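You operate a simulated robot arm through the tools that you are given. There is no shell and no other tool.

The job below is to be done with a simulated two-armed robot. You get a single attempt, and the scene is never put back.

JOB
Load the gripped blue-banded bar to 15 kN, let off, then load it to 20 kN and let off.
Fine: shut the narrow door and switch on first; Return takes the load off each time; press Zero after the last, then Off.

Only the result counts: the job must be done as asked and must still hold three seconds after the hand-in. Knocking over, shifting, dropping, spilling or breaking anything else fails it.

ROBOT AND FRAMES
Two 7-joint arms with fingered hands on one trunk that stands fixed in place. Base frame: the origin is at the foot of the trunk, x ahead of it, y to its left, z up. Readings come in m, degrees, newtons and seconds.
The left shoulder is at [0.022, 0.092, 1.404], the right one opposite. Each reaches about 0.575 m from its shoulder. Payload 2.1 kg a hand.
The tool frame of a hand sits at the grasp point between the pads (the TCP): z along the fingers, y along the line on which they close. The tips reach 0.02 m beyond it. The gripper opens to 0.068 m. The gripper's body begins 0.023 m behind the TCP. The gripper is a hand of 5 fingers: y runs from the thumb to the fingers, the wrist lies at [-0.01, -0.079, -0.131] in the tool frame, and closing takes about 1.5 s.
Orientation is that of the tool frame in the base frame, as a unit quaternion [w, x, y, z]. With the fingers straight down and the wrist toward the robot, the tool's x, y and z point along [0, 1, 0], [1, 0, 0] and [0, 0, -1] of the base frame.

CONTROLS
- The arms move only by the tool step_arm. It takes "left_deltas", "right_deltas" or both (then of equal length, played together; a hand with none holds still); each is one flat list of numbers, 7 for each row, row after row: the shift along the tool's x, y, z in units of 30 mm (1.0 is 30 mm), then the turn, a rotation vector about the tool's x, y, z in units of 5 degrees (1.0 is 5 degrees), then the closure in counts, from 0 (fully open) to 255 (shut). In form: [tx, ty, tz, ax, ay, az, grip, tx, ty, tz, ax, ay, az, grip, ...]. A call has 1 to 20 rows; each row shifts and turns the commanded pose from where the row before left it, along the tool's axes as they then stand. A call with a number of a shift or a turn outside -1 to 1 is refused whole. Each row takes 0.2 s and may step no farther than 0.05 m and 8.6 degrees from the row before; otherwise, or with a gripper value out of range, the whole call is refused. Where a pose cannot be reached the arm comes as near as it can. A force on the tool above 40 N (or 10 N above the force at the start of the call, whichever is more), or a blocked arm, ends the call early, and 0.2 s more pass. The fingers move at their own pace (about 0.153 m/s each) and stop on an object; they squeeze with about 26 N. The grip force told is the motor's: it shows also when the fingers shut on nothing. Time passes only in rows, and 0.2 s behind the last, so rows that do not move let the fingers close. The reply holds the time, the measured pose of the TCP, the force on the tool along the base axes, the opening and the grip force, in the units named above and with some noise, with the torque about the TCP (base axes, N m) and any sound that the robot's microphone picked up, and new pictures: "show" is both (left out), scene, wrist or none (wrist: the cameras of the hands that moved).
- Cameras (640 x 400 px; columns grow to the right, rows downward): "scene" is now at [0.09, 0.0511, 1.5999]; the picture's right is [0.54, -0.84, 0.00], its down [-0.10, -0.07, -0.99] and it looks along [0.84, 0.53, -0.12] (base axes); focal length 214 px, centre (320, 200). "left" rides on the left gripper at [-0.054, -0.058, -0.072] in its tool frame; the picture's right is [-0.57, -0.39, 0.73], its down [0.73, -0.64, 0.23] and it looks along [0.38, 0.66, 0.65] (tool axes); focal length 226 px, centre (320, 200). "right" rides on the right gripper at [0.055, -0.058, -0.072] in its tool frame; the picture's right is [-0.57, 0.39, -0.73], its down [-0.73, -0.64, 0.23] and it looks along [-0.38, 0.66, 0.65] (tool axes); focal length 226 px, centre (320, 200). There is no depth. A picture from a camera that has moved, and an enlarged one, comes with that camera's place and axes in the base frame and with its lens.
- raise_lower(by): slides the trunk up (or, below 0, down) by that many m; the arms and the scene camera ride with it, the base frame stays. It gives what a move gives, with no picture.
- preshape(shape, hand): the hand has 5 fingers and takes this shape, open, in about a second: jaw (thumb against the fingers, like two jaws); tri (thumb and two fingers); tip (a fingertip pinch); poke (one finger out to press); point (the index stretched); flat (the hand flat); cup (the hand cupped); fist (a fist). The gripper value then closes the fingers along that shape, each until it touches; the sizes above hold for jaw. It gives what a move gives, with no picture.
- pan_tilt(pan, tilt): turns the head with the scene camera to pan (to the left, within 86 degrees either way) and tilt (down, from -29 to 69), counted from straight ahead of the robot. It gives what a move gives, and a new picture of the scene camera.
- inspect(camera, box): a new picture of the part [left, top, right, bottom] of that camera's present view, enlarged. No time passes.
- sign_off(): hands the job in; it is judged then, once.

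Places have to be worked out from the pictures, the camera data and where the tool is seen. Open the grippers and draw the arms clear of the work before you hand the job in, unless the task says otherwise.

The tools are called as a command line: name --argument value ..., lists and objects as JSON in quotes. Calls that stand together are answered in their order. step_arm: Moves the arms, as the interface text tells. Its arguments: {"type":"object","properties":{"left_deltas":{"type":"array"},"right_deltas":{"type":"array"},"show":{"type":"string","enum":["both","scene","wrist","none"]}},"required":[]} The other tools are called the same way: raise_lower (by) slides the trunk up or down; preshape (shape, hand) gives the hand a shape; pan_tilt (pan, tilt) turns the head that bears the scene camera; inspect (camera, box) takes an enlarged picture of a part of a camera's view; sign_off () hands the job in.

At the start:

```text
time: 0.0
left_position: [0.2032, 0.2795, 1.6108]
left_ee_rot: [0.0, 0.707, 0.707, 0.0]
left_force: [0.5, -0.5, 0.5]
left_moment: [0.01, 0.01, -0.02]
left_width: 0.0676
left_grasp_force: 0.1
left_shape: jaw
right_position: [0.2509, 0.037, 1.6165]
right_ee_rot: [0.0, 0.707, 0.707, 0.0]
right_force: [0.0, 0.1, 0.4]
right_moment: [-0.01, -0.02, -0.01]
right_width: 0.0675
right_grasp_force: 0.0
right_shape: jaw
trunk travel left (down, up): [-0.643, 0.261]
head pan, tilt: [32.6, 7.1]
```

scene: 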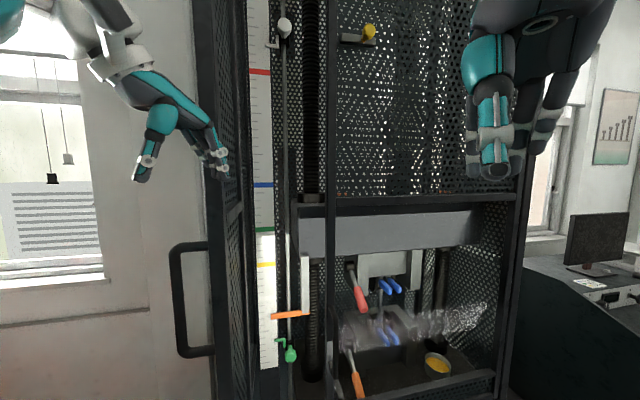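
right: 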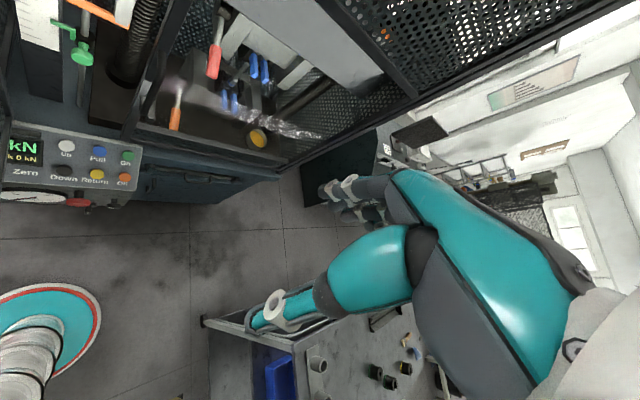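
left: 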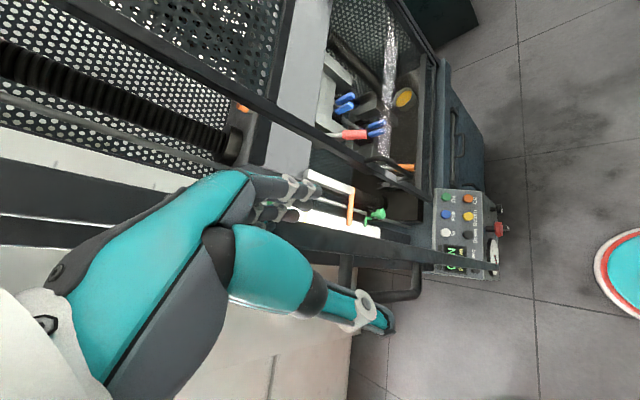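

The pictures show a tensile testing machine with doors and a button panel below. I'll enlarge the views to understand the parts before moving anything.

inspect --camera "right" --box '[0, 100, 160, 220]'

inspect --camera "left" --box '[300, 60, 520, 300]'

inspect --camera "scene" --box '[160, 200, 520, 400]'

inspect --camera "scene" --box '[160, 0, 520, 200]'

```text
3.33 times, centred on (80, 160) of right
camera zoom: at [0.1913, 0.092, 1.6879], right [0.39, -0.57, 0.73], down [-0.64, -0.73, -0.23], along [0.66, -0.38, -0.65], focal length 754 px, centre (1120, 333)
```

zoom: 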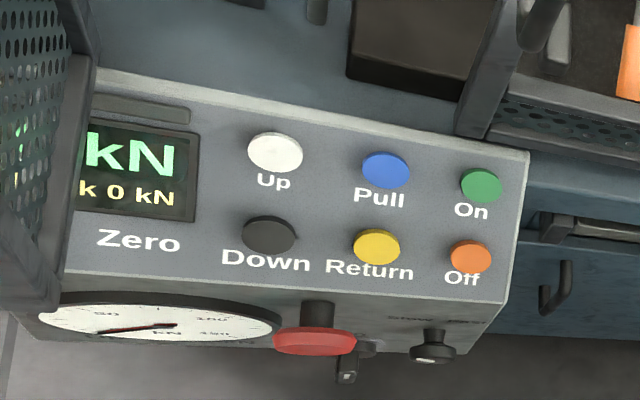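

```text
1.67 times, centred on (410, 180) of left
camera zoom: at [0.145, 0.2242, 1.6843], right [-0.39, -0.57, -0.73], down [-0.64, 0.73, -0.23], along [0.66, 0.38, -0.65], focal length 377 px, centre (170, 233)
```

zoom: 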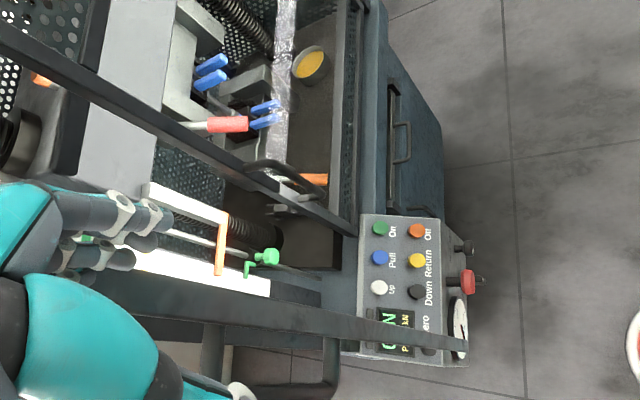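

```text
1.78 times, centred on (340, 300) of scene
camera zoom: at [0.09, 0.0511, 1.5999], right [0.54, -0.84, 0.0], down [-0.1, -0.07, -0.99], along [0.84, 0.53, -0.12], focal length 381 px, centre (284, 22)
```

zoom: 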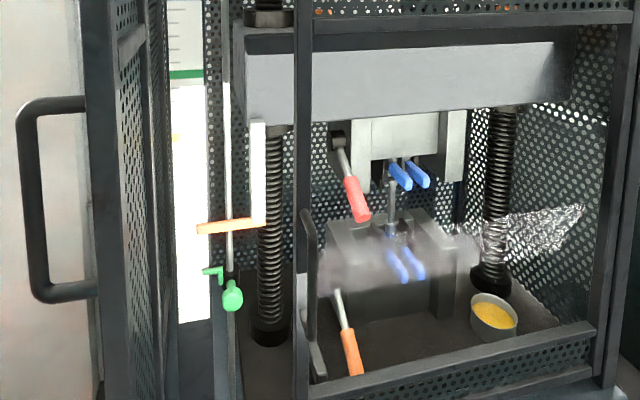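

```text
1.78 times, centred on (340, 100) of scene
camera zoom: at [0.09, 0.0511, 1.5999], right [0.54, -0.84, 0.0], down [-0.1, -0.07, -0.99], along [0.84, 0.53, -0.12], focal length 381 px, centre (284, 378)
```

zoom: 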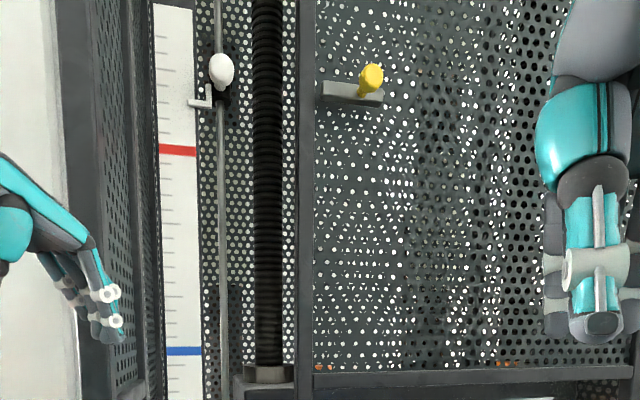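

The machine has a narrow door open at the left (with a dark handle), a button panel below, a gauge, and a red knob. I'll look around with the head for the full layout.

pan_tilt --pan 32 --tilt 50

pan_tilt --pan 75 --tilt 25

pan_tilt --pan -20 --tilt 35

pan_tilt --pan 32 --tilt -25

```text
time: 1.1
left_position: [0.2042, 0.2783, 1.6116]
left_ee_rot: [-0.001, 0.707, 0.707, 0.0]
left_force: [-0.3, -0.5, 0.7]
left_moment: [-0.01, 0.02, 0.01]
left_width: 0.0676
left_grasp_force: 0.0
left_shape: jaw
right_position: [0.251, 0.0363, 1.6178]
right_ee_rot: [0.0, 0.707, 0.707, -0.001]
right_force: [0.7, -0.6, 0.6]
right_moment: [-0.02, 0.0, 0.03]
right_width: 0.0676
right_grasp_force: 0.1
right_shape: jaw
trunk travel left (down, up): [-0.643, 0.261]
head pan, tilt: [32.0, 50.0]
camera scene: at [0.0775, 0.042, 1.5335], right [0.53, -0.85, 0.0], down [-0.65, -0.41, -0.64], along [0.55, 0.34, -0.77], focal length 214 px, centre (320, 200)
```

scene: 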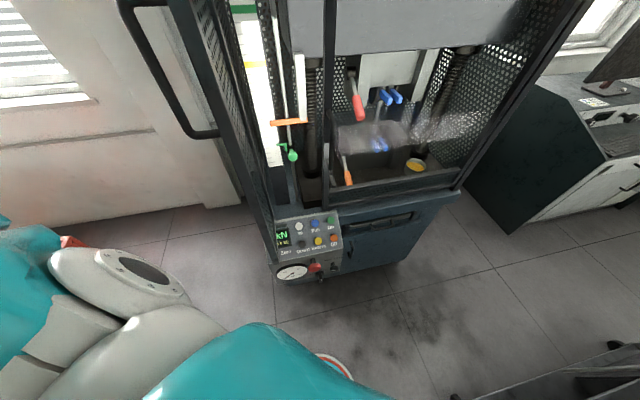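

```text
time: 2.2
left_position: [0.2023, 0.2788, 1.6122]
left_ee_rot: [0.0, 0.707, 0.707, 0.0]
left_force: [0.4, -0.1, -0.4]
left_moment: [0.0, 0.04, -0.01]
left_width: 0.0676
left_grasp_force: 0.1
left_shape: jaw
right_position: [0.25, 0.036, 1.6166]
right_ee_rot: [0.0, 0.707, 0.707, 0.0]
right_force: [0.2, 0.9, -0.4]
right_moment: [0.01, 0.02, 0.05]
right_width: 0.0675
right_grasp_force: 0.0
right_shape: jaw
trunk travel left (down, up): [-0.643, 0.261]
head pan, tilt: [75.0, 25.0]
camera scene: at [0.0361, 0.0901, 1.5708], right [0.97, -0.26, 0.0], down [-0.11, -0.41, -0.91], along [0.24, 0.87, -0.42], focal length 214 px, centre (320, 200)
```

scene: 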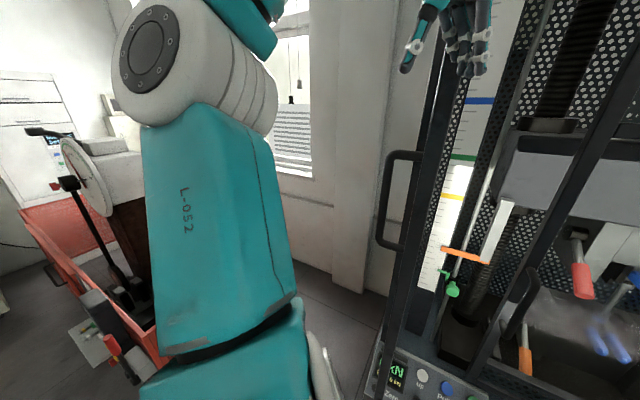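

```text
time: 3.9
left_position: [0.2036, 0.2788, 1.6108]
left_ee_rot: [0.001, 0.707, 0.707, -0.001]
left_force: [0.4, 0.3, -0.7]
left_moment: [0.04, 0.0, 0.01]
left_width: 0.0675
left_grasp_force: 0.0
left_shape: jaw
right_position: [0.2513, 0.034, 1.6174]
right_ee_rot: [-0.002, 0.709, 0.705, 0.0]
right_force: [-0.1, -0.4, -0.3]
right_moment: [0.01, -0.01, -0.03]
right_width: 0.0677
right_grasp_force: 0.0
right_shape: jaw
trunk travel left (down, up): [-0.643, 0.261]
head pan, tilt: [-20.0, 35.0]
camera scene: at [0.0998, -0.0092, 1.5557], right [-0.12, -0.99, 0.0], down [-0.56, 0.07, -0.82], along [0.82, -0.1, -0.57], focal length 214 px, centre (320, 200)
```

scene: 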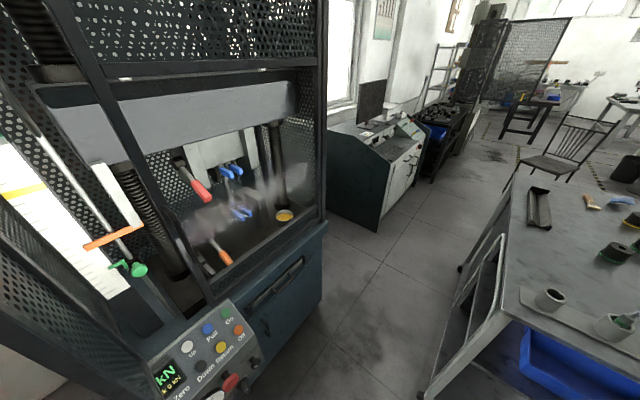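

```text
time: 5.2
left_position: [0.2032, 0.279, 1.6119]
left_ee_rot: [0.0, 0.707, 0.707, 0.0]
left_force: [-0.1, -0.1, 1.6]
left_moment: [0.0, 0.03, 0.01]
left_width: 0.0679
left_grasp_force: 0.1
left_shape: jaw
right_position: [0.2517, 0.0367, 1.6164]
right_ee_rot: [0.001, 0.707, 0.707, 0.0]
right_force: [-0.1, -0.6, -0.1]
right_moment: [-0.01, 0.02, 0.0]
right_width: 0.0677
right_grasp_force: 0.0
right_shape: jaw
trunk travel left (down, up): [-0.643, 0.261]
head pan, tilt: [32.0, -25.0]
camera scene: at [0.0725, 0.0387, 1.6469], right [0.53, -0.85, 0.0], down [0.36, 0.22, -0.91], along [0.77, 0.48, 0.42], focal length 214 px, centre (320, 200)
```

scene: 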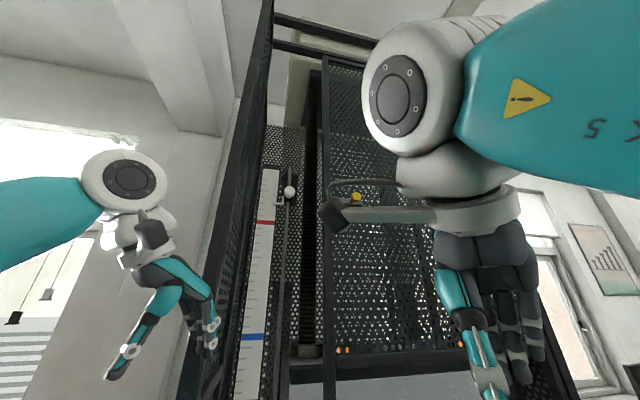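

The wide transparent door appears closed; the narrow perforated door at the left looks swung open toward us. I'll look again at the machine from this head with enlargement to triangulate.

pan_tilt --pan 40 --tilt 35

inspect --camera "scene" --box '[160, 200, 480, 400]'

inspect --camera "scene" --box '[160, 0, 480, 200]'

inspect --camera "left" --box '[420, 170, 520, 290]'

```text
time: 6.5
left_position: [0.2026, 0.2788, 1.6132]
left_ee_rot: [0.001, 0.707, 0.707, 0.0]
left_force: [-0.3, 0.5, 0.7]
left_moment: [-0.01, 0.0, 0.02]
left_width: 0.0679
left_grasp_force: 0.1
left_shape: jaw
right_position: [0.2508, 0.0366, 1.617]
right_ee_rot: [0.001, 0.707, 0.707, 0.0]
right_force: [-0.3, -0.8, 0.0]
right_moment: [0.0, -0.02, 0.01]
right_width: 0.0676
right_grasp_force: 0.1
right_shape: jaw
trunk travel left (down, up): [-0.643, 0.261]
head pan, tilt: [40.0, 35.0]
camera scene: at [0.0797, 0.0578, 1.5552], right [0.64, -0.77, 0.0], down [-0.44, -0.37, -0.82], along [0.63, 0.53, -0.57], focal length 214 px, centre (320, 200)
```

scene: 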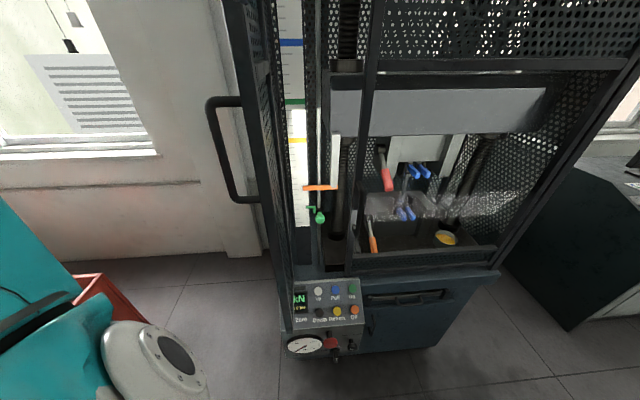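

```text
2.00 times, centred on (320, 300) of scene
camera zoom: at [0.0797, 0.0578, 1.5552], right [0.64, -0.77, 0.0], down [-0.44, -0.37, -0.82], along [0.63, 0.53, -0.57], focal length 429 px, centre (320, 0)
```

zoom: 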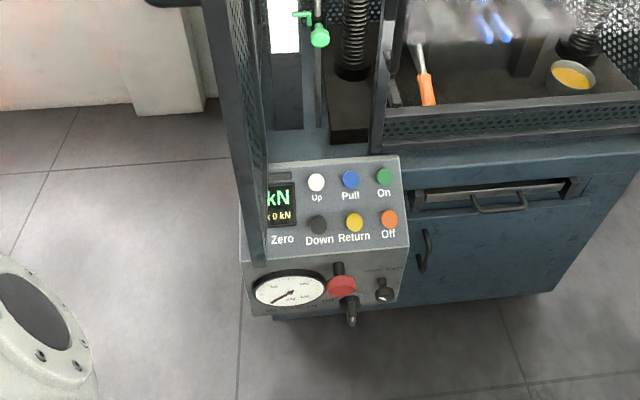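

```text
2.00 times, centred on (320, 100) of scene
camera zoom: at [0.0797, 0.0578, 1.5552], right [0.64, -0.77, 0.0], down [-0.44, -0.37, -0.82], along [0.63, 0.53, -0.57], focal length 429 px, centre (320, 400)
```

zoom: 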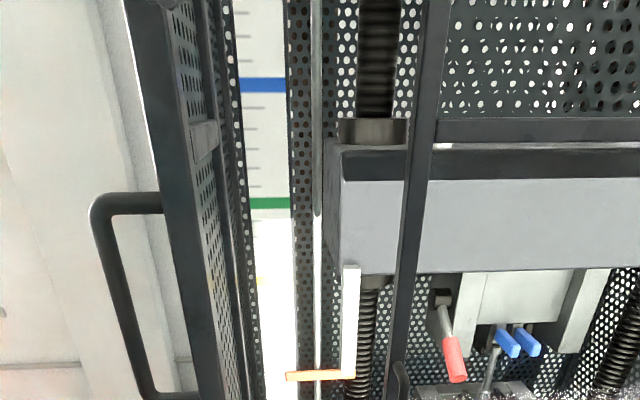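

```text
3.33 times, centred on (470, 230) of left
camera zoom: at [0.1451, 0.2241, 1.6843], right [-0.39, -0.57, -0.73], down [-0.64, 0.73, -0.23], along [0.66, 0.38, -0.65], focal length 754 px, centre (-180, 100)
```

zoom: 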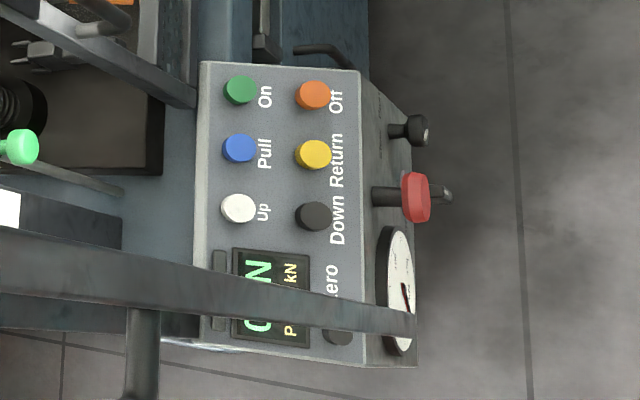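

The door's free edge stands at about [0.23, 0.30], very close in front of the left hand, with hinge near [0.38, 0.45]; it must be swung to the right/away to shut. First I draw the left hand back toward the robot and then to the left, out of the door's way.

step_arm --left_deltas '[0, -0.7, 0, 0, 0, 0, 0, 0, -0.7, 0, 0, 0, 0, 0, 0, -0.7, 0, 0, 0, 0, 0, 0.5, -0.5, 0, 0, 0, 0, 0, 0.9, 0, 0, 0, 0, 0, 0, 0.9, 0, 0, 0, 0, 0, 0, 0.9, 0, 0, 0, 0, 0, 0, 0.9, 0, 0, 0, 0, 0, 0]' --show "both"

```text
time: 8.3
left_position: [0.1258, 0.3943, 1.608]
left_ee_rot: [-0.001, 0.708, 0.706, 0.0]
left_force: [-0.4, -0.3, -0.1]
left_moment: [-0.03, 0.0, -0.03]
left_width: 0.0676
left_grasp_force: 0.0
left_shape: jaw
left hand out of reach, approached as far as the arm can: row 8
right_position: [0.2509, 0.037, 1.6173]
right_ee_rot: [0.0, 0.707, 0.707, -0.001]
right_force: [0.6, -0.4, -1.1]
right_moment: [-0.02, 0.01, -0.02]
right_width: 0.0677
right_grasp_force: 0.1
right_shape: jaw
trunk travel left (down, up): [-0.643, 0.261]
head pan, tilt: [40.0, 35.0]
camera scene: at [0.0794, 0.0581, 1.5551], right [0.64, -0.77, 0.0], down [-0.44, -0.37, -0.82], along [0.63, 0.53, -0.57], focal length 214 px, centre (320, 200)
camera left: at [0.0675, 0.3396, 1.6798], right [-0.39, -0.56, -0.73], down [-0.64, 0.73, -0.23], along [0.66, 0.38, -0.65], focal length 226 px, centre (320, 200)
```

scene: 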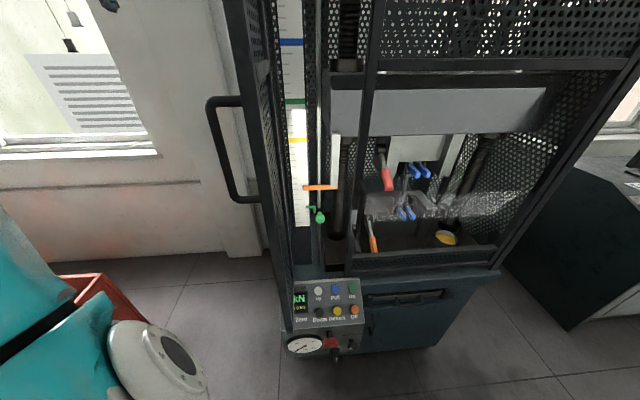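
left: 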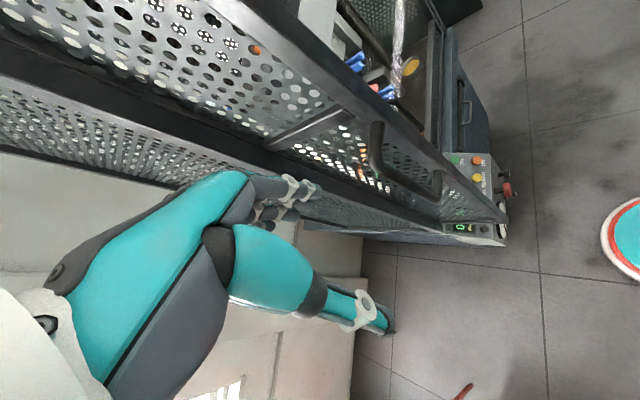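

The left camera now sees the door's outer face and the handle, bar about [0.21, 0.36], z 1.37–1.50. I enlarge the views to pin down the hinge side.

inspect --camera "left" --box '[240, 60, 560, 260]'

inspect --camera "left" --box '[0, 0, 320, 200]'

pan_tilt --pan 55 --tilt 15

inspect --camera "scene" --box '[160, 0, 480, 200]'

inspect --camera "scene" --box '[160, 200, 480, 400]'

```text
2.00 times, centred on (400, 160) of left
camera zoom: at [0.0675, 0.3396, 1.6798], right [-0.39, -0.56, -0.73], down [-0.64, 0.73, -0.23], along [0.66, 0.38, -0.65], focal length 452 px, centre (160, 280)
```

zoom: 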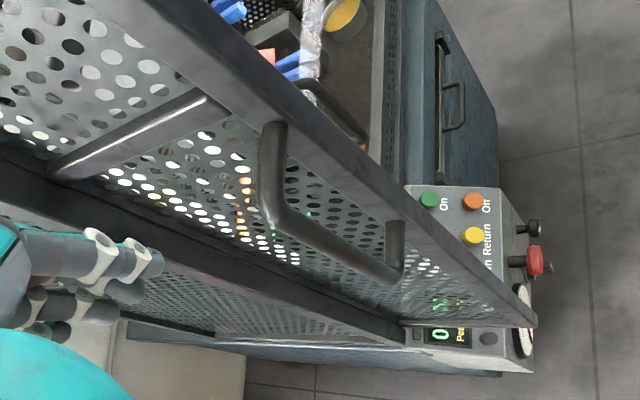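

```text
2.00 times, centred on (160, 100) of left
camera zoom: at [0.0675, 0.3396, 1.6798], right [-0.39, -0.56, -0.73], down [-0.64, 0.73, -0.23], along [0.66, 0.38, -0.65], focal length 452 px, centre (640, 400)
```

zoom: 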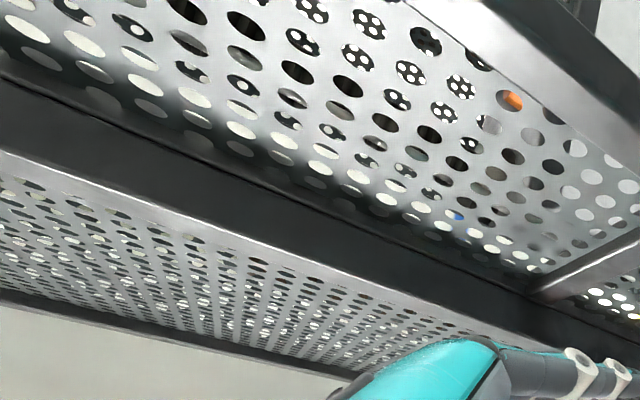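

```text
time: 9.1
left_position: [0.1267, 0.3949, 1.6075]
left_ee_rot: [0.0, 0.707, 0.707, 0.0]
left_force: [0.9, 0.9, -0.7]
left_moment: [0.01, 0.01, -0.01]
left_width: 0.0677
left_grasp_force: 0.0
left_shape: jaw
right_position: [0.2505, 0.0368, 1.6159]
right_ee_rot: [0.0, 0.707, 0.707, 0.0]
right_force: [-0.5, 0.0, -0.6]
right_moment: [0.0, 0.01, -0.01]
right_width: 0.0677
right_grasp_force: 0.0
right_shape: jaw
trunk travel left (down, up): [-0.643, 0.261]
head pan, tilt: [55.0, 15.0]
camera scene: at [0.0658, 0.0777, 1.587], right [0.82, -0.57, 0.0], down [-0.15, -0.21, -0.97], along [0.55, 0.79, -0.26], focal length 214 px, centre (320, 200)
```

scene: 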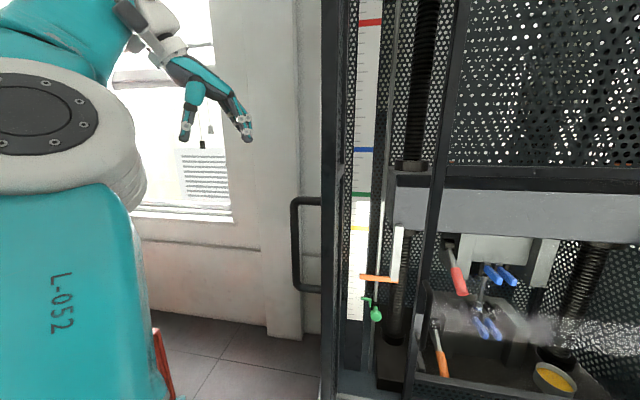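

```text
2.00 times, centred on (320, 100) of scene
camera zoom: at [0.0658, 0.0777, 1.587], right [0.82, -0.57, 0.0], down [-0.15, -0.21, -0.97], along [0.55, 0.79, -0.26], focal length 429 px, centre (320, 400)
```

zoom: 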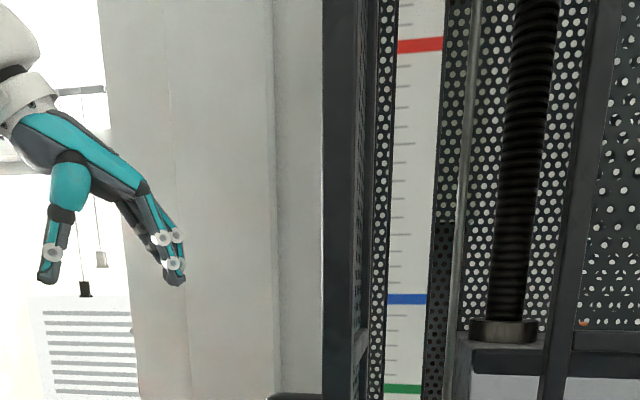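

```text
2.00 times, centred on (320, 300) of scene
camera zoom: at [0.0658, 0.0777, 1.587], right [0.82, -0.57, 0.0], down [-0.15, -0.21, -0.97], along [0.55, 0.79, -0.26], focal length 429 px, centre (320, 0)
```

zoom: 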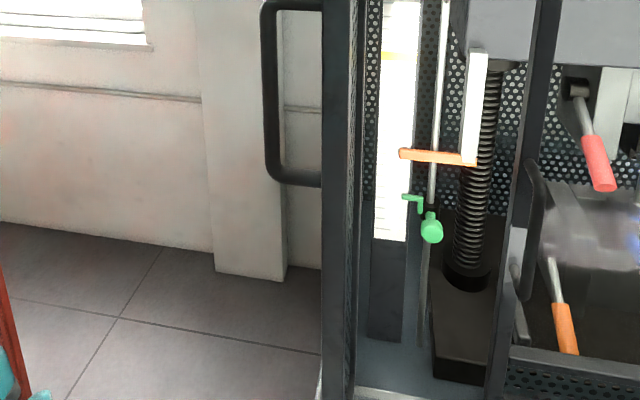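

The door leaf runs from about [0.25, 0.33] (free edge) to a hinge near [0.39, 0.45], open about 90°. I close the left fingers and lower the hand to handle height on the outer side of the door.

step_arm --left_deltas '[0, 0, 0.9, 0, 0, 0, 255, 0, 0, 0.9, 0, 0, 0, 255, 0, 0, 0.9, 0, 0, 0, 255, 0, 0, 0.9, 0, 0, 0, 255, 0, 0, 0.9, 0, 0, 0, 255, 0, 0, 0.9, 0, 0, 0, 255, 0, 0, 0.9, 0, 0, 0, 255, 0.2, 0.5, 0.6, 0, 0, 0, 255, 0.2, 0.5, 0, 0, 0, 0, 255]'

```text
time: 11.1
left_position: [0.1578, 0.4069, 1.3985]
left_ee_rot: [-0.001, 0.707, 0.707, -0.001]
left_force: [0.0, 0.5, 0.9]
left_moment: [-0.01, 0.01, 0.0]
left_width: 0.0
left_grasp_force: 26.0
left_shape: jaw
right_position: [0.2507, 0.0363, 1.6162]
right_ee_rot: [0.0, 0.707, 0.707, 0.0]
right_force: [-0.2, -1.2, -0.4]
right_moment: [0.02, 0.0, -0.03]
right_width: 0.0678
right_grasp_force: 0.0
right_shape: jaw
trunk travel left (down, up): [-0.643, 0.261]
head pan, tilt: [55.0, 15.0]
camera scene: at [0.066, 0.0778, 1.5871], right [0.82, -0.57, 0.0], down [-0.15, -0.21, -0.97], along [0.55, 0.79, -0.26], focal length 214 px, centre (320, 200)
camera left: at [0.0984, 0.351, 1.471], right [-0.39, -0.57, -0.73], down [-0.64, 0.73, -0.23], along [0.66, 0.38, -0.65], focal length 226 px, centre (320, 200)
```

scene: 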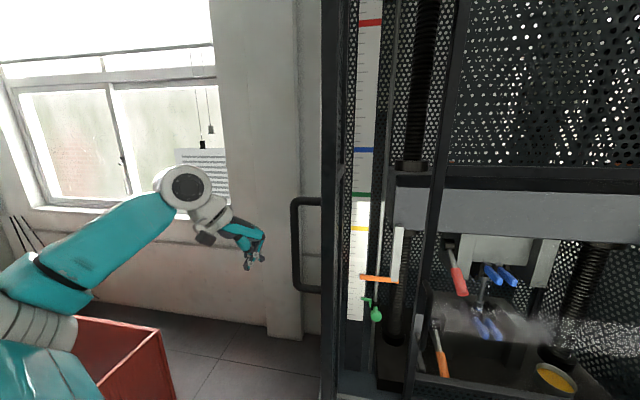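
left: 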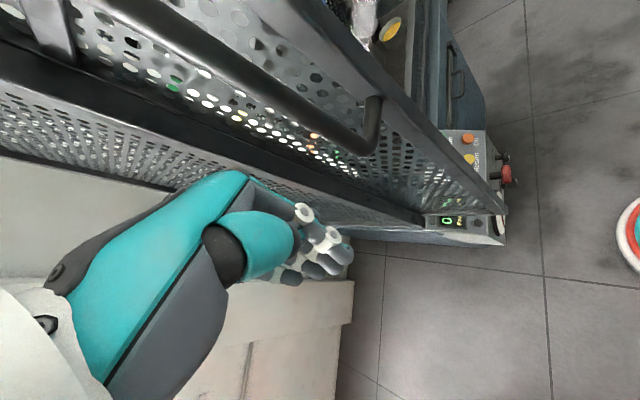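

The hand is left of the handle bar at about its lower-middle height. I now push it against the bar, following the first third of the arc.

step_arm --left_deltas '[-0.13, 0.73, 0, 0, 0, 0, 255, -0.1, 0.73, 0, 0, 0, 0, 255, -0.73, 0.33, 0, 0, 0, 0, 255, -0.73, 0.33, 0, 0, 0, 0, 255, -0.7, 0.47, 0, 0, 0, 0, 255, -0.67, 0.5, 0, 0, 0, 0, 255]'

```text
time: 12.5
left_position: [0.2471, 0.3138, 1.3996]
left_ee_rot: [0.0, 0.707, 0.707, -0.001]
left_force: [-0.4, 0.9, 0.3]
left_moment: [0.03, -0.01, 0.01]
left_width: 0.0
left_grasp_force: 26.2
left_shape: jaw
right_position: [0.2497, 0.0374, 1.6166]
right_ee_rot: [0.001, 0.707, 0.707, 0.001]
right_force: [-0.7, 0.8, -0.1]
right_moment: [0.02, 0.03, 0.02]
right_width: 0.0675
right_grasp_force: 0.0
right_shape: jaw
trunk travel left (down, up): [-0.643, 0.261]
head pan, tilt: [55.0, 15.0]
camera scene: at [0.0659, 0.0777, 1.5871], right [0.82, -0.57, 0.0], down [-0.15, -0.21, -0.97], along [0.55, 0.79, -0.26], focal length 214 px, centre (320, 200)
camera left: at [0.1896, 0.2597, 1.4723], right [-0.39, -0.57, -0.73], down [-0.64, 0.73, -0.23], along [0.66, 0.38, -0.65], focal length 226 px, centre (320, 200)
```

scene: 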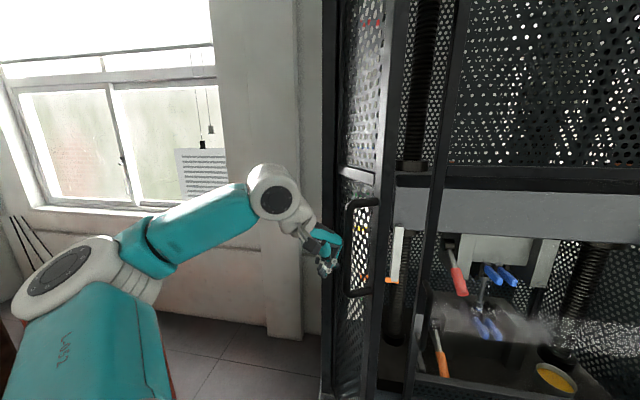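
left: 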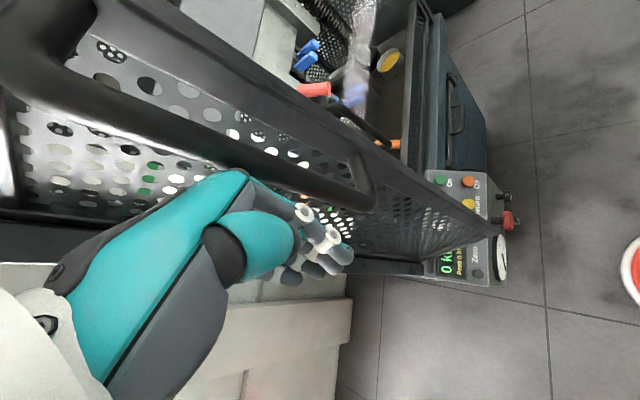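

The door is turning with the push. I continue along the arc to about two thirds.

step_arm --left_deltas '[-0.5, 0.73, 0, 0, 0, 0, 255, -0.5, 0.73, 0, 0, 0, 0, 255, -0.3, 0.77, 0, 0, 0, 0, 255, -0.3, 0.77, 0, 0, 0, 0, 255, -0.07, 0.8, 0, 0, 0, 0, 255, -0.07, 0.8, 0, 0, 0, 0, 255]'

```text
time: 13.9
left_position: [0.3859, 0.262, 1.3995]
left_ee_rot: [0.0, 0.707, 0.707, -0.001]
left_force: [-0.1, -0.7, 0.3]
left_moment: [-0.04, -0.02, 0.01]
left_width: 0.0
left_grasp_force: 25.9
left_shape: jaw
right_position: [0.2509, 0.037, 1.6162]
right_ee_rot: [0.0, 0.708, 0.707, 0.0]
right_force: [0.5, -0.6, 0.5]
right_moment: [0.0, -0.02, 0.04]
right_width: 0.0678
right_grasp_force: 0.0
right_shape: jaw
trunk travel left (down, up): [-0.643, 0.261]
head pan, tilt: [55.0, 15.0]
camera scene: at [0.0662, 0.0774, 1.5871], right [0.82, -0.57, 0.0], down [-0.15, -0.21, -0.97], along [0.55, 0.79, -0.26], focal length 214 px, centre (320, 200)
camera left: at [0.3291, 0.2064, 1.4717], right [-0.39, -0.57, -0.73], down [-0.64, 0.73, -0.23], along [0.66, 0.38, -0.65], focal length 226 px, centre (320, 200)
```

scene: 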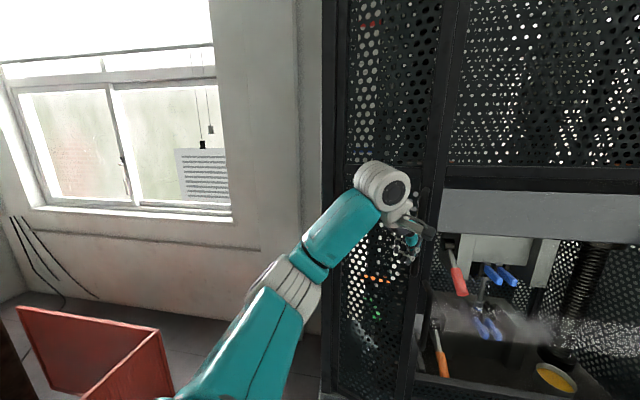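
left: 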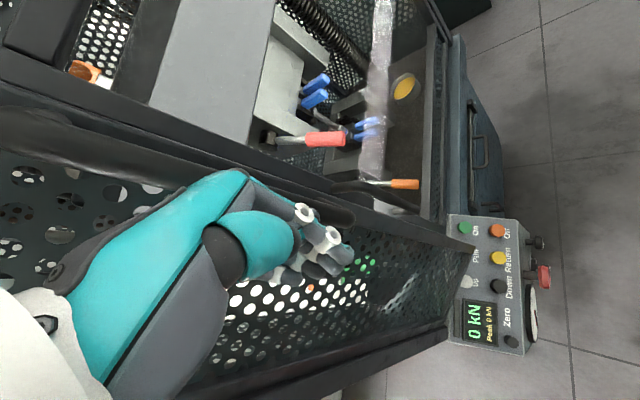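

The door is about two thirds shut. I push on in smaller steps toward the closed position.

step_arm --left_deltas '[0.07, 0.6, 0, 0, 0, 0, 255, 0.07, 0.6, 0, 0, 0, 0, 255, 0.1, 0.55, 0, 0, 0, 0, 255, 0.2, 0.35, 0, 0, 0, 0, 255, 0.25, 0.3, 0, 0, 0, 0, 255]'

```text
time: 15.1
left_position: [0.4511, 0.2795, 1.399]
left_ee_rot: [-0.001, 0.709, 0.706, 0.001]
left_force: [-26.4, -17.4, -10.5]
left_moment: [0.6, -0.77, -0.19]
left_width: 0.0002
left_grasp_force: 26.3
left_shape: jaw
right_position: [0.2436, 0.0333, 1.6187]
right_ee_rot: [0.0, 0.707, 0.707, 0.002]
right_force: [-0.3, 0.1, 0.1]
right_moment: [0.01, 0.01, 0.0]
right_width: 0.0677
right_grasp_force: 0.1
right_shape: jaw
trunk travel left (down, up): [-0.643, 0.261]
head pan, tilt: [55.0, 15.0]
camera scene: at [0.0589, 0.0736, 1.5875], right [0.82, -0.57, 0.0], down [-0.14, -0.21, -0.97], along [0.56, 0.79, -0.25], focal length 214 px, centre (320, 200)
camera left: at [0.3939, 0.2242, 1.4723], right [-0.39, -0.56, -0.73], down [-0.64, 0.74, -0.23], along [0.67, 0.38, -0.64], focal length 226 px, centre (320, 200)
```

scene: 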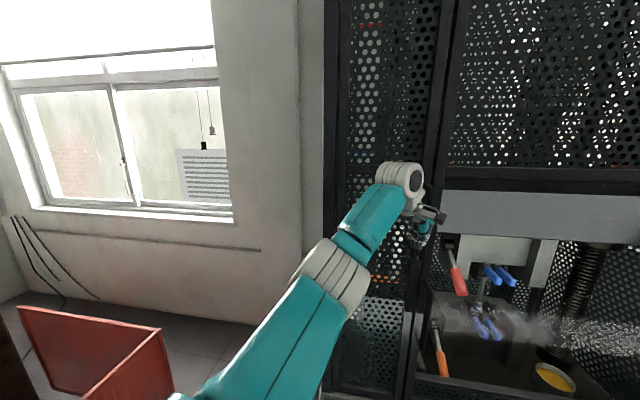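
left: 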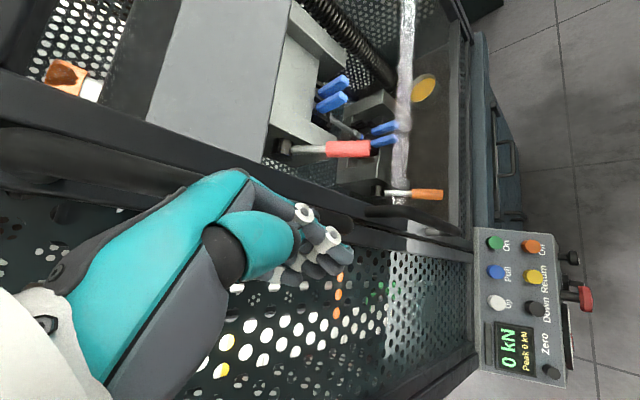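

Contact force of about 32 N against a firm stop: the door looks shut. I back the hand off and look to check.

step_arm --left_deltas '[-0.3, -0.4, 0, 0, 0, 0, 255, -0.6, -0.7, 0, 0, 0, 0, 255, -0.6, -0.7, 0, 0, 0, 0, 255, -0.6, -0.7, 0, 0, 0, 0, 255, -0.3, -0.9, 0, 0, 0, 0, 255, 0, -0.9, 0, 0, 0, 0, 255]'

inspect --camera "scene" --box '[300, 100, 500, 400]'

pan_tilt --pan 40 --tilt 40

```text
time: 16.5
left_position: [0.329, 0.2127, 1.3973]
left_ee_rot: [0.0, 0.707, 0.707, 0.0]
left_force: [-0.1, -0.4, -0.3]
left_moment: [-0.02, 0.02, 0.01]
left_width: 0.0004
left_grasp_force: 25.8
left_shape: jaw
right_position: [0.2491, 0.0362, 1.6158]
right_ee_rot: [0.0, 0.707, 0.708, 0.001]
right_force: [0.4, -0.7, 0.3]
right_moment: [0.0, -0.02, 0.01]
right_width: 0.0679
right_grasp_force: 0.1
right_shape: jaw
trunk travel left (down, up): [-0.643, 0.261]
head pan, tilt: [55.0, 15.0]
camera scene: at [0.0655, 0.0777, 1.5871], right [0.82, -0.57, 0.0], down [-0.15, -0.21, -0.97], along [0.55, 0.79, -0.26], focal length 214 px, centre (320, 200)
camera left: at [0.2713, 0.157, 1.4704], right [-0.39, -0.57, -0.73], down [-0.64, 0.73, -0.23], along [0.66, 0.38, -0.65], focal length 226 px, centre (320, 200)
```

scene: 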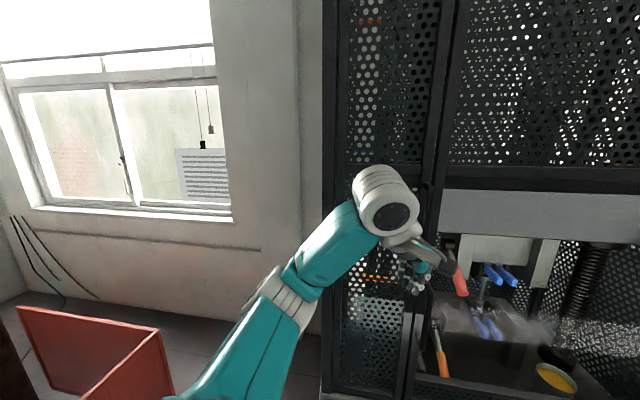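
left: 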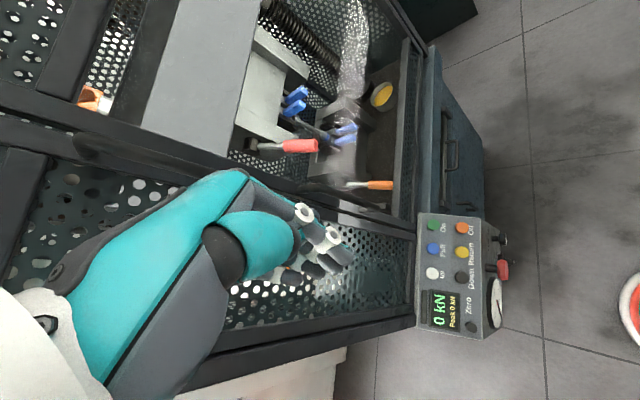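

```text
1.33 times, centred on (400, 250) of scene
camera zoom: at [0.0655, 0.0777, 1.5871], right [0.82, -0.57, 0.0], down [-0.15, -0.21, -0.97], along [0.55, 0.79, -0.26], focal length 286 px, centre (213, 133)
```

zoom: 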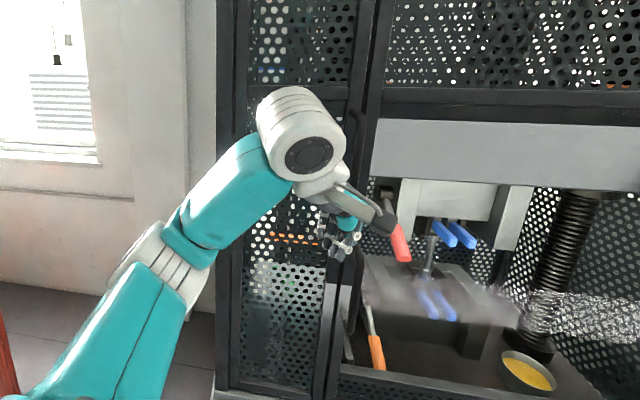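

```text
time: 17.4
left_position: [0.3308, 0.2127, 1.3974]
left_ee_rot: [0.0, 0.707, 0.707, 0.0]
left_force: [0.6, 1.0, -0.5]
left_moment: [0.04, 0.04, -0.01]
left_width: 0.0
left_grasp_force: 25.6
left_shape: jaw
right_position: [0.2507, 0.0362, 1.6169]
right_ee_rot: [0.0, 0.707, 0.707, 0.001]
right_force: [0.2, 0.6, -0.4]
right_moment: [-0.01, -0.01, 0.01]
right_width: 0.0677
right_grasp_force: 0.0
right_shape: jaw
trunk travel left (down, up): [-0.643, 0.261]
head pan, tilt: [40.0, 40.0]
camera scene: at [0.0774, 0.0559, 1.5476], right [0.64, -0.77, 0.0], down [-0.49, -0.41, -0.77], along [0.59, 0.49, -0.64], focal length 214 px, centre (320, 200)
```

scene: 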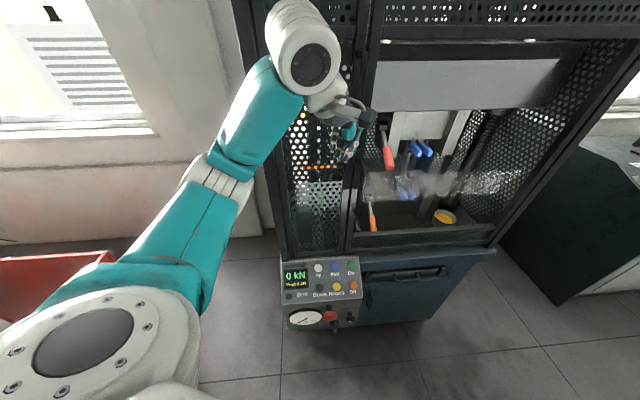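

The narrow door now appears flush and the whole panel, including Zero (lower left), is visible. Before lowering the trunk I check what lies to the left, around the red crate.

pan_tilt --pan 86 --tilt 35

pan_tilt --pan 86 --tilt 0

pan_tilt --pan 40 --tilt 25

inspect --camera "scene" --box '[230, 100, 470, 250]'

```text
time: 18.6
left_position: [0.3306, 0.2128, 1.3979]
left_ee_rot: [0.0, 0.707, 0.707, 0.0]
left_force: [0.4, -0.3, 0.0]
left_moment: [0.0, 0.03, 0.0]
left_width: 0.0
left_grasp_force: 26.1
left_shape: jaw
right_position: [0.2503, 0.0358, 1.6178]
right_ee_rot: [0.0, 0.707, 0.707, 0.001]
right_force: [-0.4, -0.5, 0.6]
right_moment: [0.0, 0.01, 0.01]
right_width: 0.068
right_grasp_force: 0.0
right_shape: jaw
trunk travel left (down, up): [-0.643, 0.261]
head pan, tilt: [85.9, 35.0]
camera scene: at [0.0186, 0.089, 1.5551], right [1.0, -0.07, 0.0], down [-0.04, -0.57, -0.82], along [0.06, 0.82, -0.57], focal length 214 px, centre (320, 200)
```

scene: 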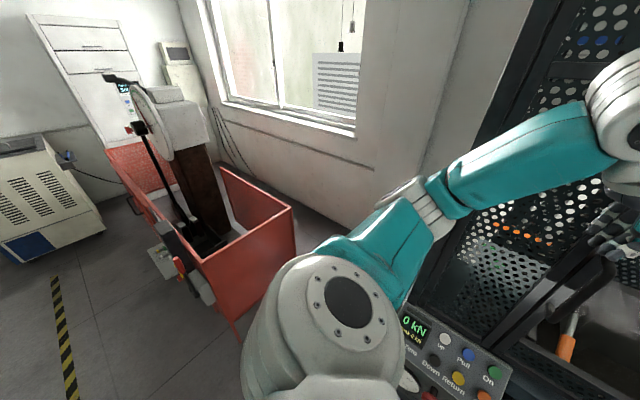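

```text
time: 19.6
left_position: [0.3303, 0.2121, 1.3965]
left_ee_rot: [0.001, 0.707, 0.707, 0.001]
left_force: [0.0, -0.2, -0.4]
left_moment: [0.03, -0.02, 0.02]
left_width: 0.0001
left_grasp_force: 25.7
left_shape: jaw
right_position: [0.2509, 0.0359, 1.6168]
right_ee_rot: [0.0, 0.707, 0.707, 0.0]
right_force: [0.7, 0.1, 0.0]
right_moment: [-0.03, -0.03, -0.01]
right_width: 0.0674
right_grasp_force: 0.0
right_shape: jaw
trunk travel left (down, up): [-0.643, 0.261]
head pan, tilt: [85.9, 0.0]
camera scene: at [0.0186, 0.091, 1.6112], right [1.0, -0.07, 0.0], down [0.0, 0.0, -1.0], along [0.07, 1.0, 0.0], focal length 214 px, centre (320, 200)
```

scene: 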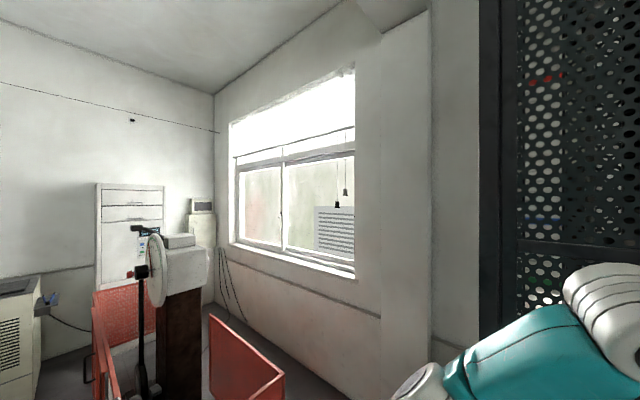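

```text
time: 20.7
left_position: [0.3301, 0.2124, 1.3973]
left_ee_rot: [0.0, 0.707, 0.707, -0.001]
left_force: [-0.4, 0.1, 0.8]
left_moment: [-0.02, 0.02, -0.01]
left_width: 0.0
left_grasp_force: 25.8
left_shape: jaw
right_position: [0.2503, 0.0353, 1.6177]
right_ee_rot: [0.0, 0.707, 0.707, 0.0]
right_force: [-0.9, 0.4, 0.1]
right_moment: [-0.02, -0.01, -0.02]
right_width: 0.0675
right_grasp_force: 0.0
right_shape: jaw
trunk travel left (down, up): [-0.643, 0.261]
head pan, tilt: [40.0, 25.0]
camera scene: at [0.0828, 0.0605, 1.5709], right [0.64, -0.77, 0.0], down [-0.32, -0.27, -0.91], along [0.69, 0.58, -0.42], focal length 214 px, centre (320, 200)
```

scene: 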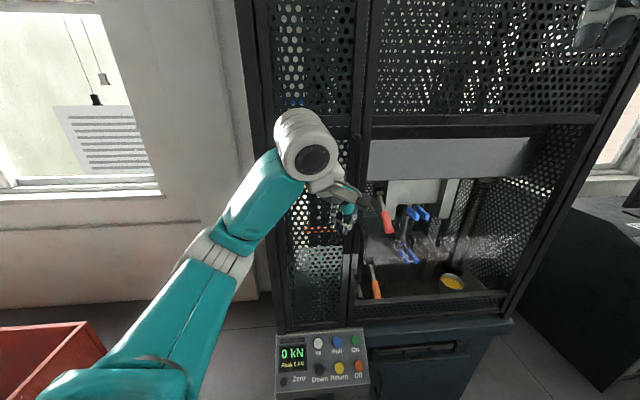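

```text
2.67 times, centred on (350, 175) of scene
camera zoom: at [0.0828, 0.0605, 1.5709], right [0.64, -0.77, 0.0], down [-0.32, -0.27, -0.91], along [0.69, 0.58, -0.42], focal length 572 px, centre (240, 267)
```

zoom: 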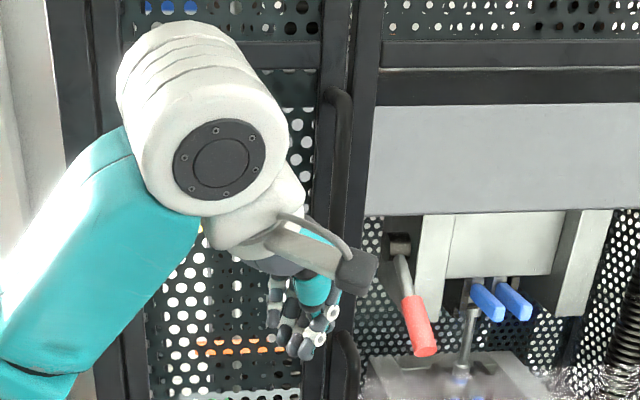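

Everything to the left is well clear. I draw the left hand back a bit, then lower the trunk and form the poke shape.

step_arm --left_deltas '[0, -0.9, 0, 0, 0, 0, 0, 0, -0.9, 0, 0, 0, 0, 0]' --show "none"

raise_lower --by -0.2

raise_lower --by -0.2

preshape --hand "left" --shape "poke"

pan_tilt --pan 40 --tilt 35

inspect --camera "left" --box '[0, 0, 640, 400]'

```text
time: 21.3
left_position: [0.275, 0.2141, 1.3981]
left_ee_rot: [0.0, 0.707, 0.707, 0.0]
left_force: [-1.3, 0.4, -0.6]
left_moment: [-0.02, -0.03, -0.01]
left_width: 0.0676
left_grasp_force: 0.1
left_shape: jaw
right_position: [0.2505, 0.0368, 1.6168]
right_ee_rot: [0.001, 0.707, 0.707, 0.001]
right_force: [0.0, 0.8, 0.7]
right_moment: [0.04, -0.02, 0.0]
right_width: 0.0675
right_grasp_force: 0.0
right_shape: jaw
trunk travel left (down, up): [-0.643, 0.261]
head pan, tilt: [40.0, 25.0]
```

```text
time: 23.5
left_position: [0.2754, 0.2122, 1.1983]
left_ee_rot: [0.0, 0.708, 0.707, 0.0]
left_force: [0.5, 0.8, 0.2]
left_moment: [-0.03, -0.01, 0.02]
left_width: 0.0677
left_grasp_force: 0.1
left_shape: jaw
right_position: [0.2506, 0.0377, 1.4159]
right_ee_rot: [0.0, 0.707, 0.707, -0.001]
right_force: [-0.5, -0.1, 0.5]
right_moment: [0.03, 0.04, -0.03]
right_width: 0.0678
right_grasp_force: 0.1
right_shape: jaw
trunk travel left (down, up): [-0.443, 0.461]
head pan, tilt: [40.0, 25.0]
```

```text
time: 25.6
left_position: [0.2761, 0.2104, 0.9988]
left_ee_rot: [0.001, 0.707, 0.707, 0.0]
left_force: [-0.4, 0.7, 0.1]
left_moment: [-0.04, 0.02, -0.04]
left_width: 0.0677
left_grasp_force: 0.1
left_shape: jaw
right_position: [0.2498, 0.0363, 1.2167]
right_ee_rot: [0.0, 0.707, 0.707, 0.0]
right_force: [1.0, 0.5, -0.7]
right_moment: [0.02, 0.01, 0.0]
right_width: 0.0679
right_grasp_force: 0.1
right_shape: jaw
trunk travel left (down, up): [-0.243, 0.661]
head pan, tilt: [40.0, 25.0]
```

```text
time: 26.5
left_position: [0.2746, 0.2117, 0.9991]
left_ee_rot: [0.0, 0.707, 0.707, 0.0]
left_force: [0.3, -0.1, -0.7]
left_moment: [0.01, 0.03, -0.03]
left_width: 0.0
left_grasp_force: 0.1
left_shape: poke
right_position: [0.2503, 0.0363, 1.2156]
right_ee_rot: [0.0, 0.708, 0.707, 0.0]
right_force: [-0.9, 0.6, -0.4]
right_moment: [0.0, -0.01, 0.0]
right_width: 0.0675
right_grasp_force: 0.2
right_shape: jaw
trunk travel left (down, up): [-0.243, 0.661]
head pan, tilt: [40.0, 25.0]
```

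```text
time: 27.3
left_position: [0.2765, 0.2113, 0.9988]
left_ee_rot: [-0.001, 0.707, 0.708, 0.0]
left_force: [-0.2, 0.3, -1.1]
left_moment: [0.01, 0.02, -0.01]
left_width: 0.0
left_grasp_force: 0.1
left_shape: poke
right_position: [0.2505, 0.0367, 1.2171]
right_ee_rot: [0.0, 0.707, 0.707, 0.0]
right_force: [-0.5, -0.1, 0.8]
right_moment: [0.01, 0.01, -0.01]
right_width: 0.068
right_grasp_force: 0.1
right_shape: jaw
trunk travel left (down, up): [-0.243, 0.661]
head pan, tilt: [40.0, 35.0]
camera scene: at [0.1201, 0.0577, 1.153], right [0.64, -0.77, 0.0], down [-0.44, -0.37, -0.82], along [0.63, 0.53, -0.57], focal length 214 px, centre (320, 200)
```

scene: 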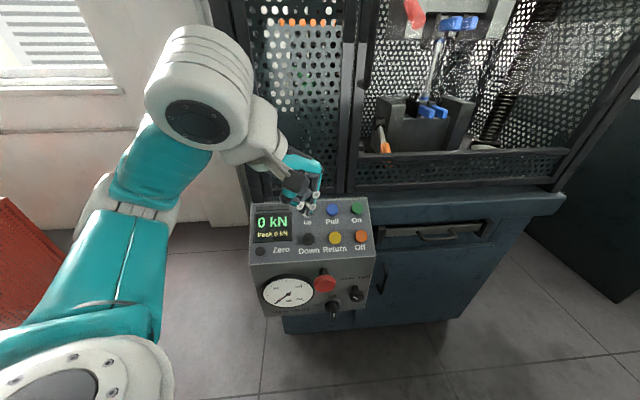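

```text
1.00 times, centred on (320, 200) of left (not enlarged: the box is as wide or as high as the picture)
camera zoom: at [0.2174, 0.1563, 1.0716], right [-0.39, -0.57, -0.73], down [-0.64, 0.73, -0.23], along [0.66, 0.38, -0.65], focal length 226 px, centre (320, 200)
```

zoom: 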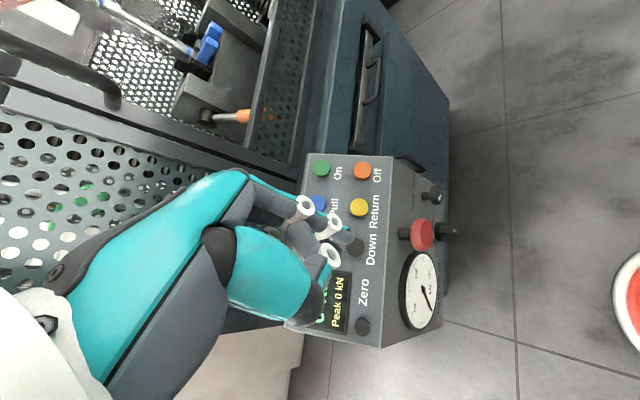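

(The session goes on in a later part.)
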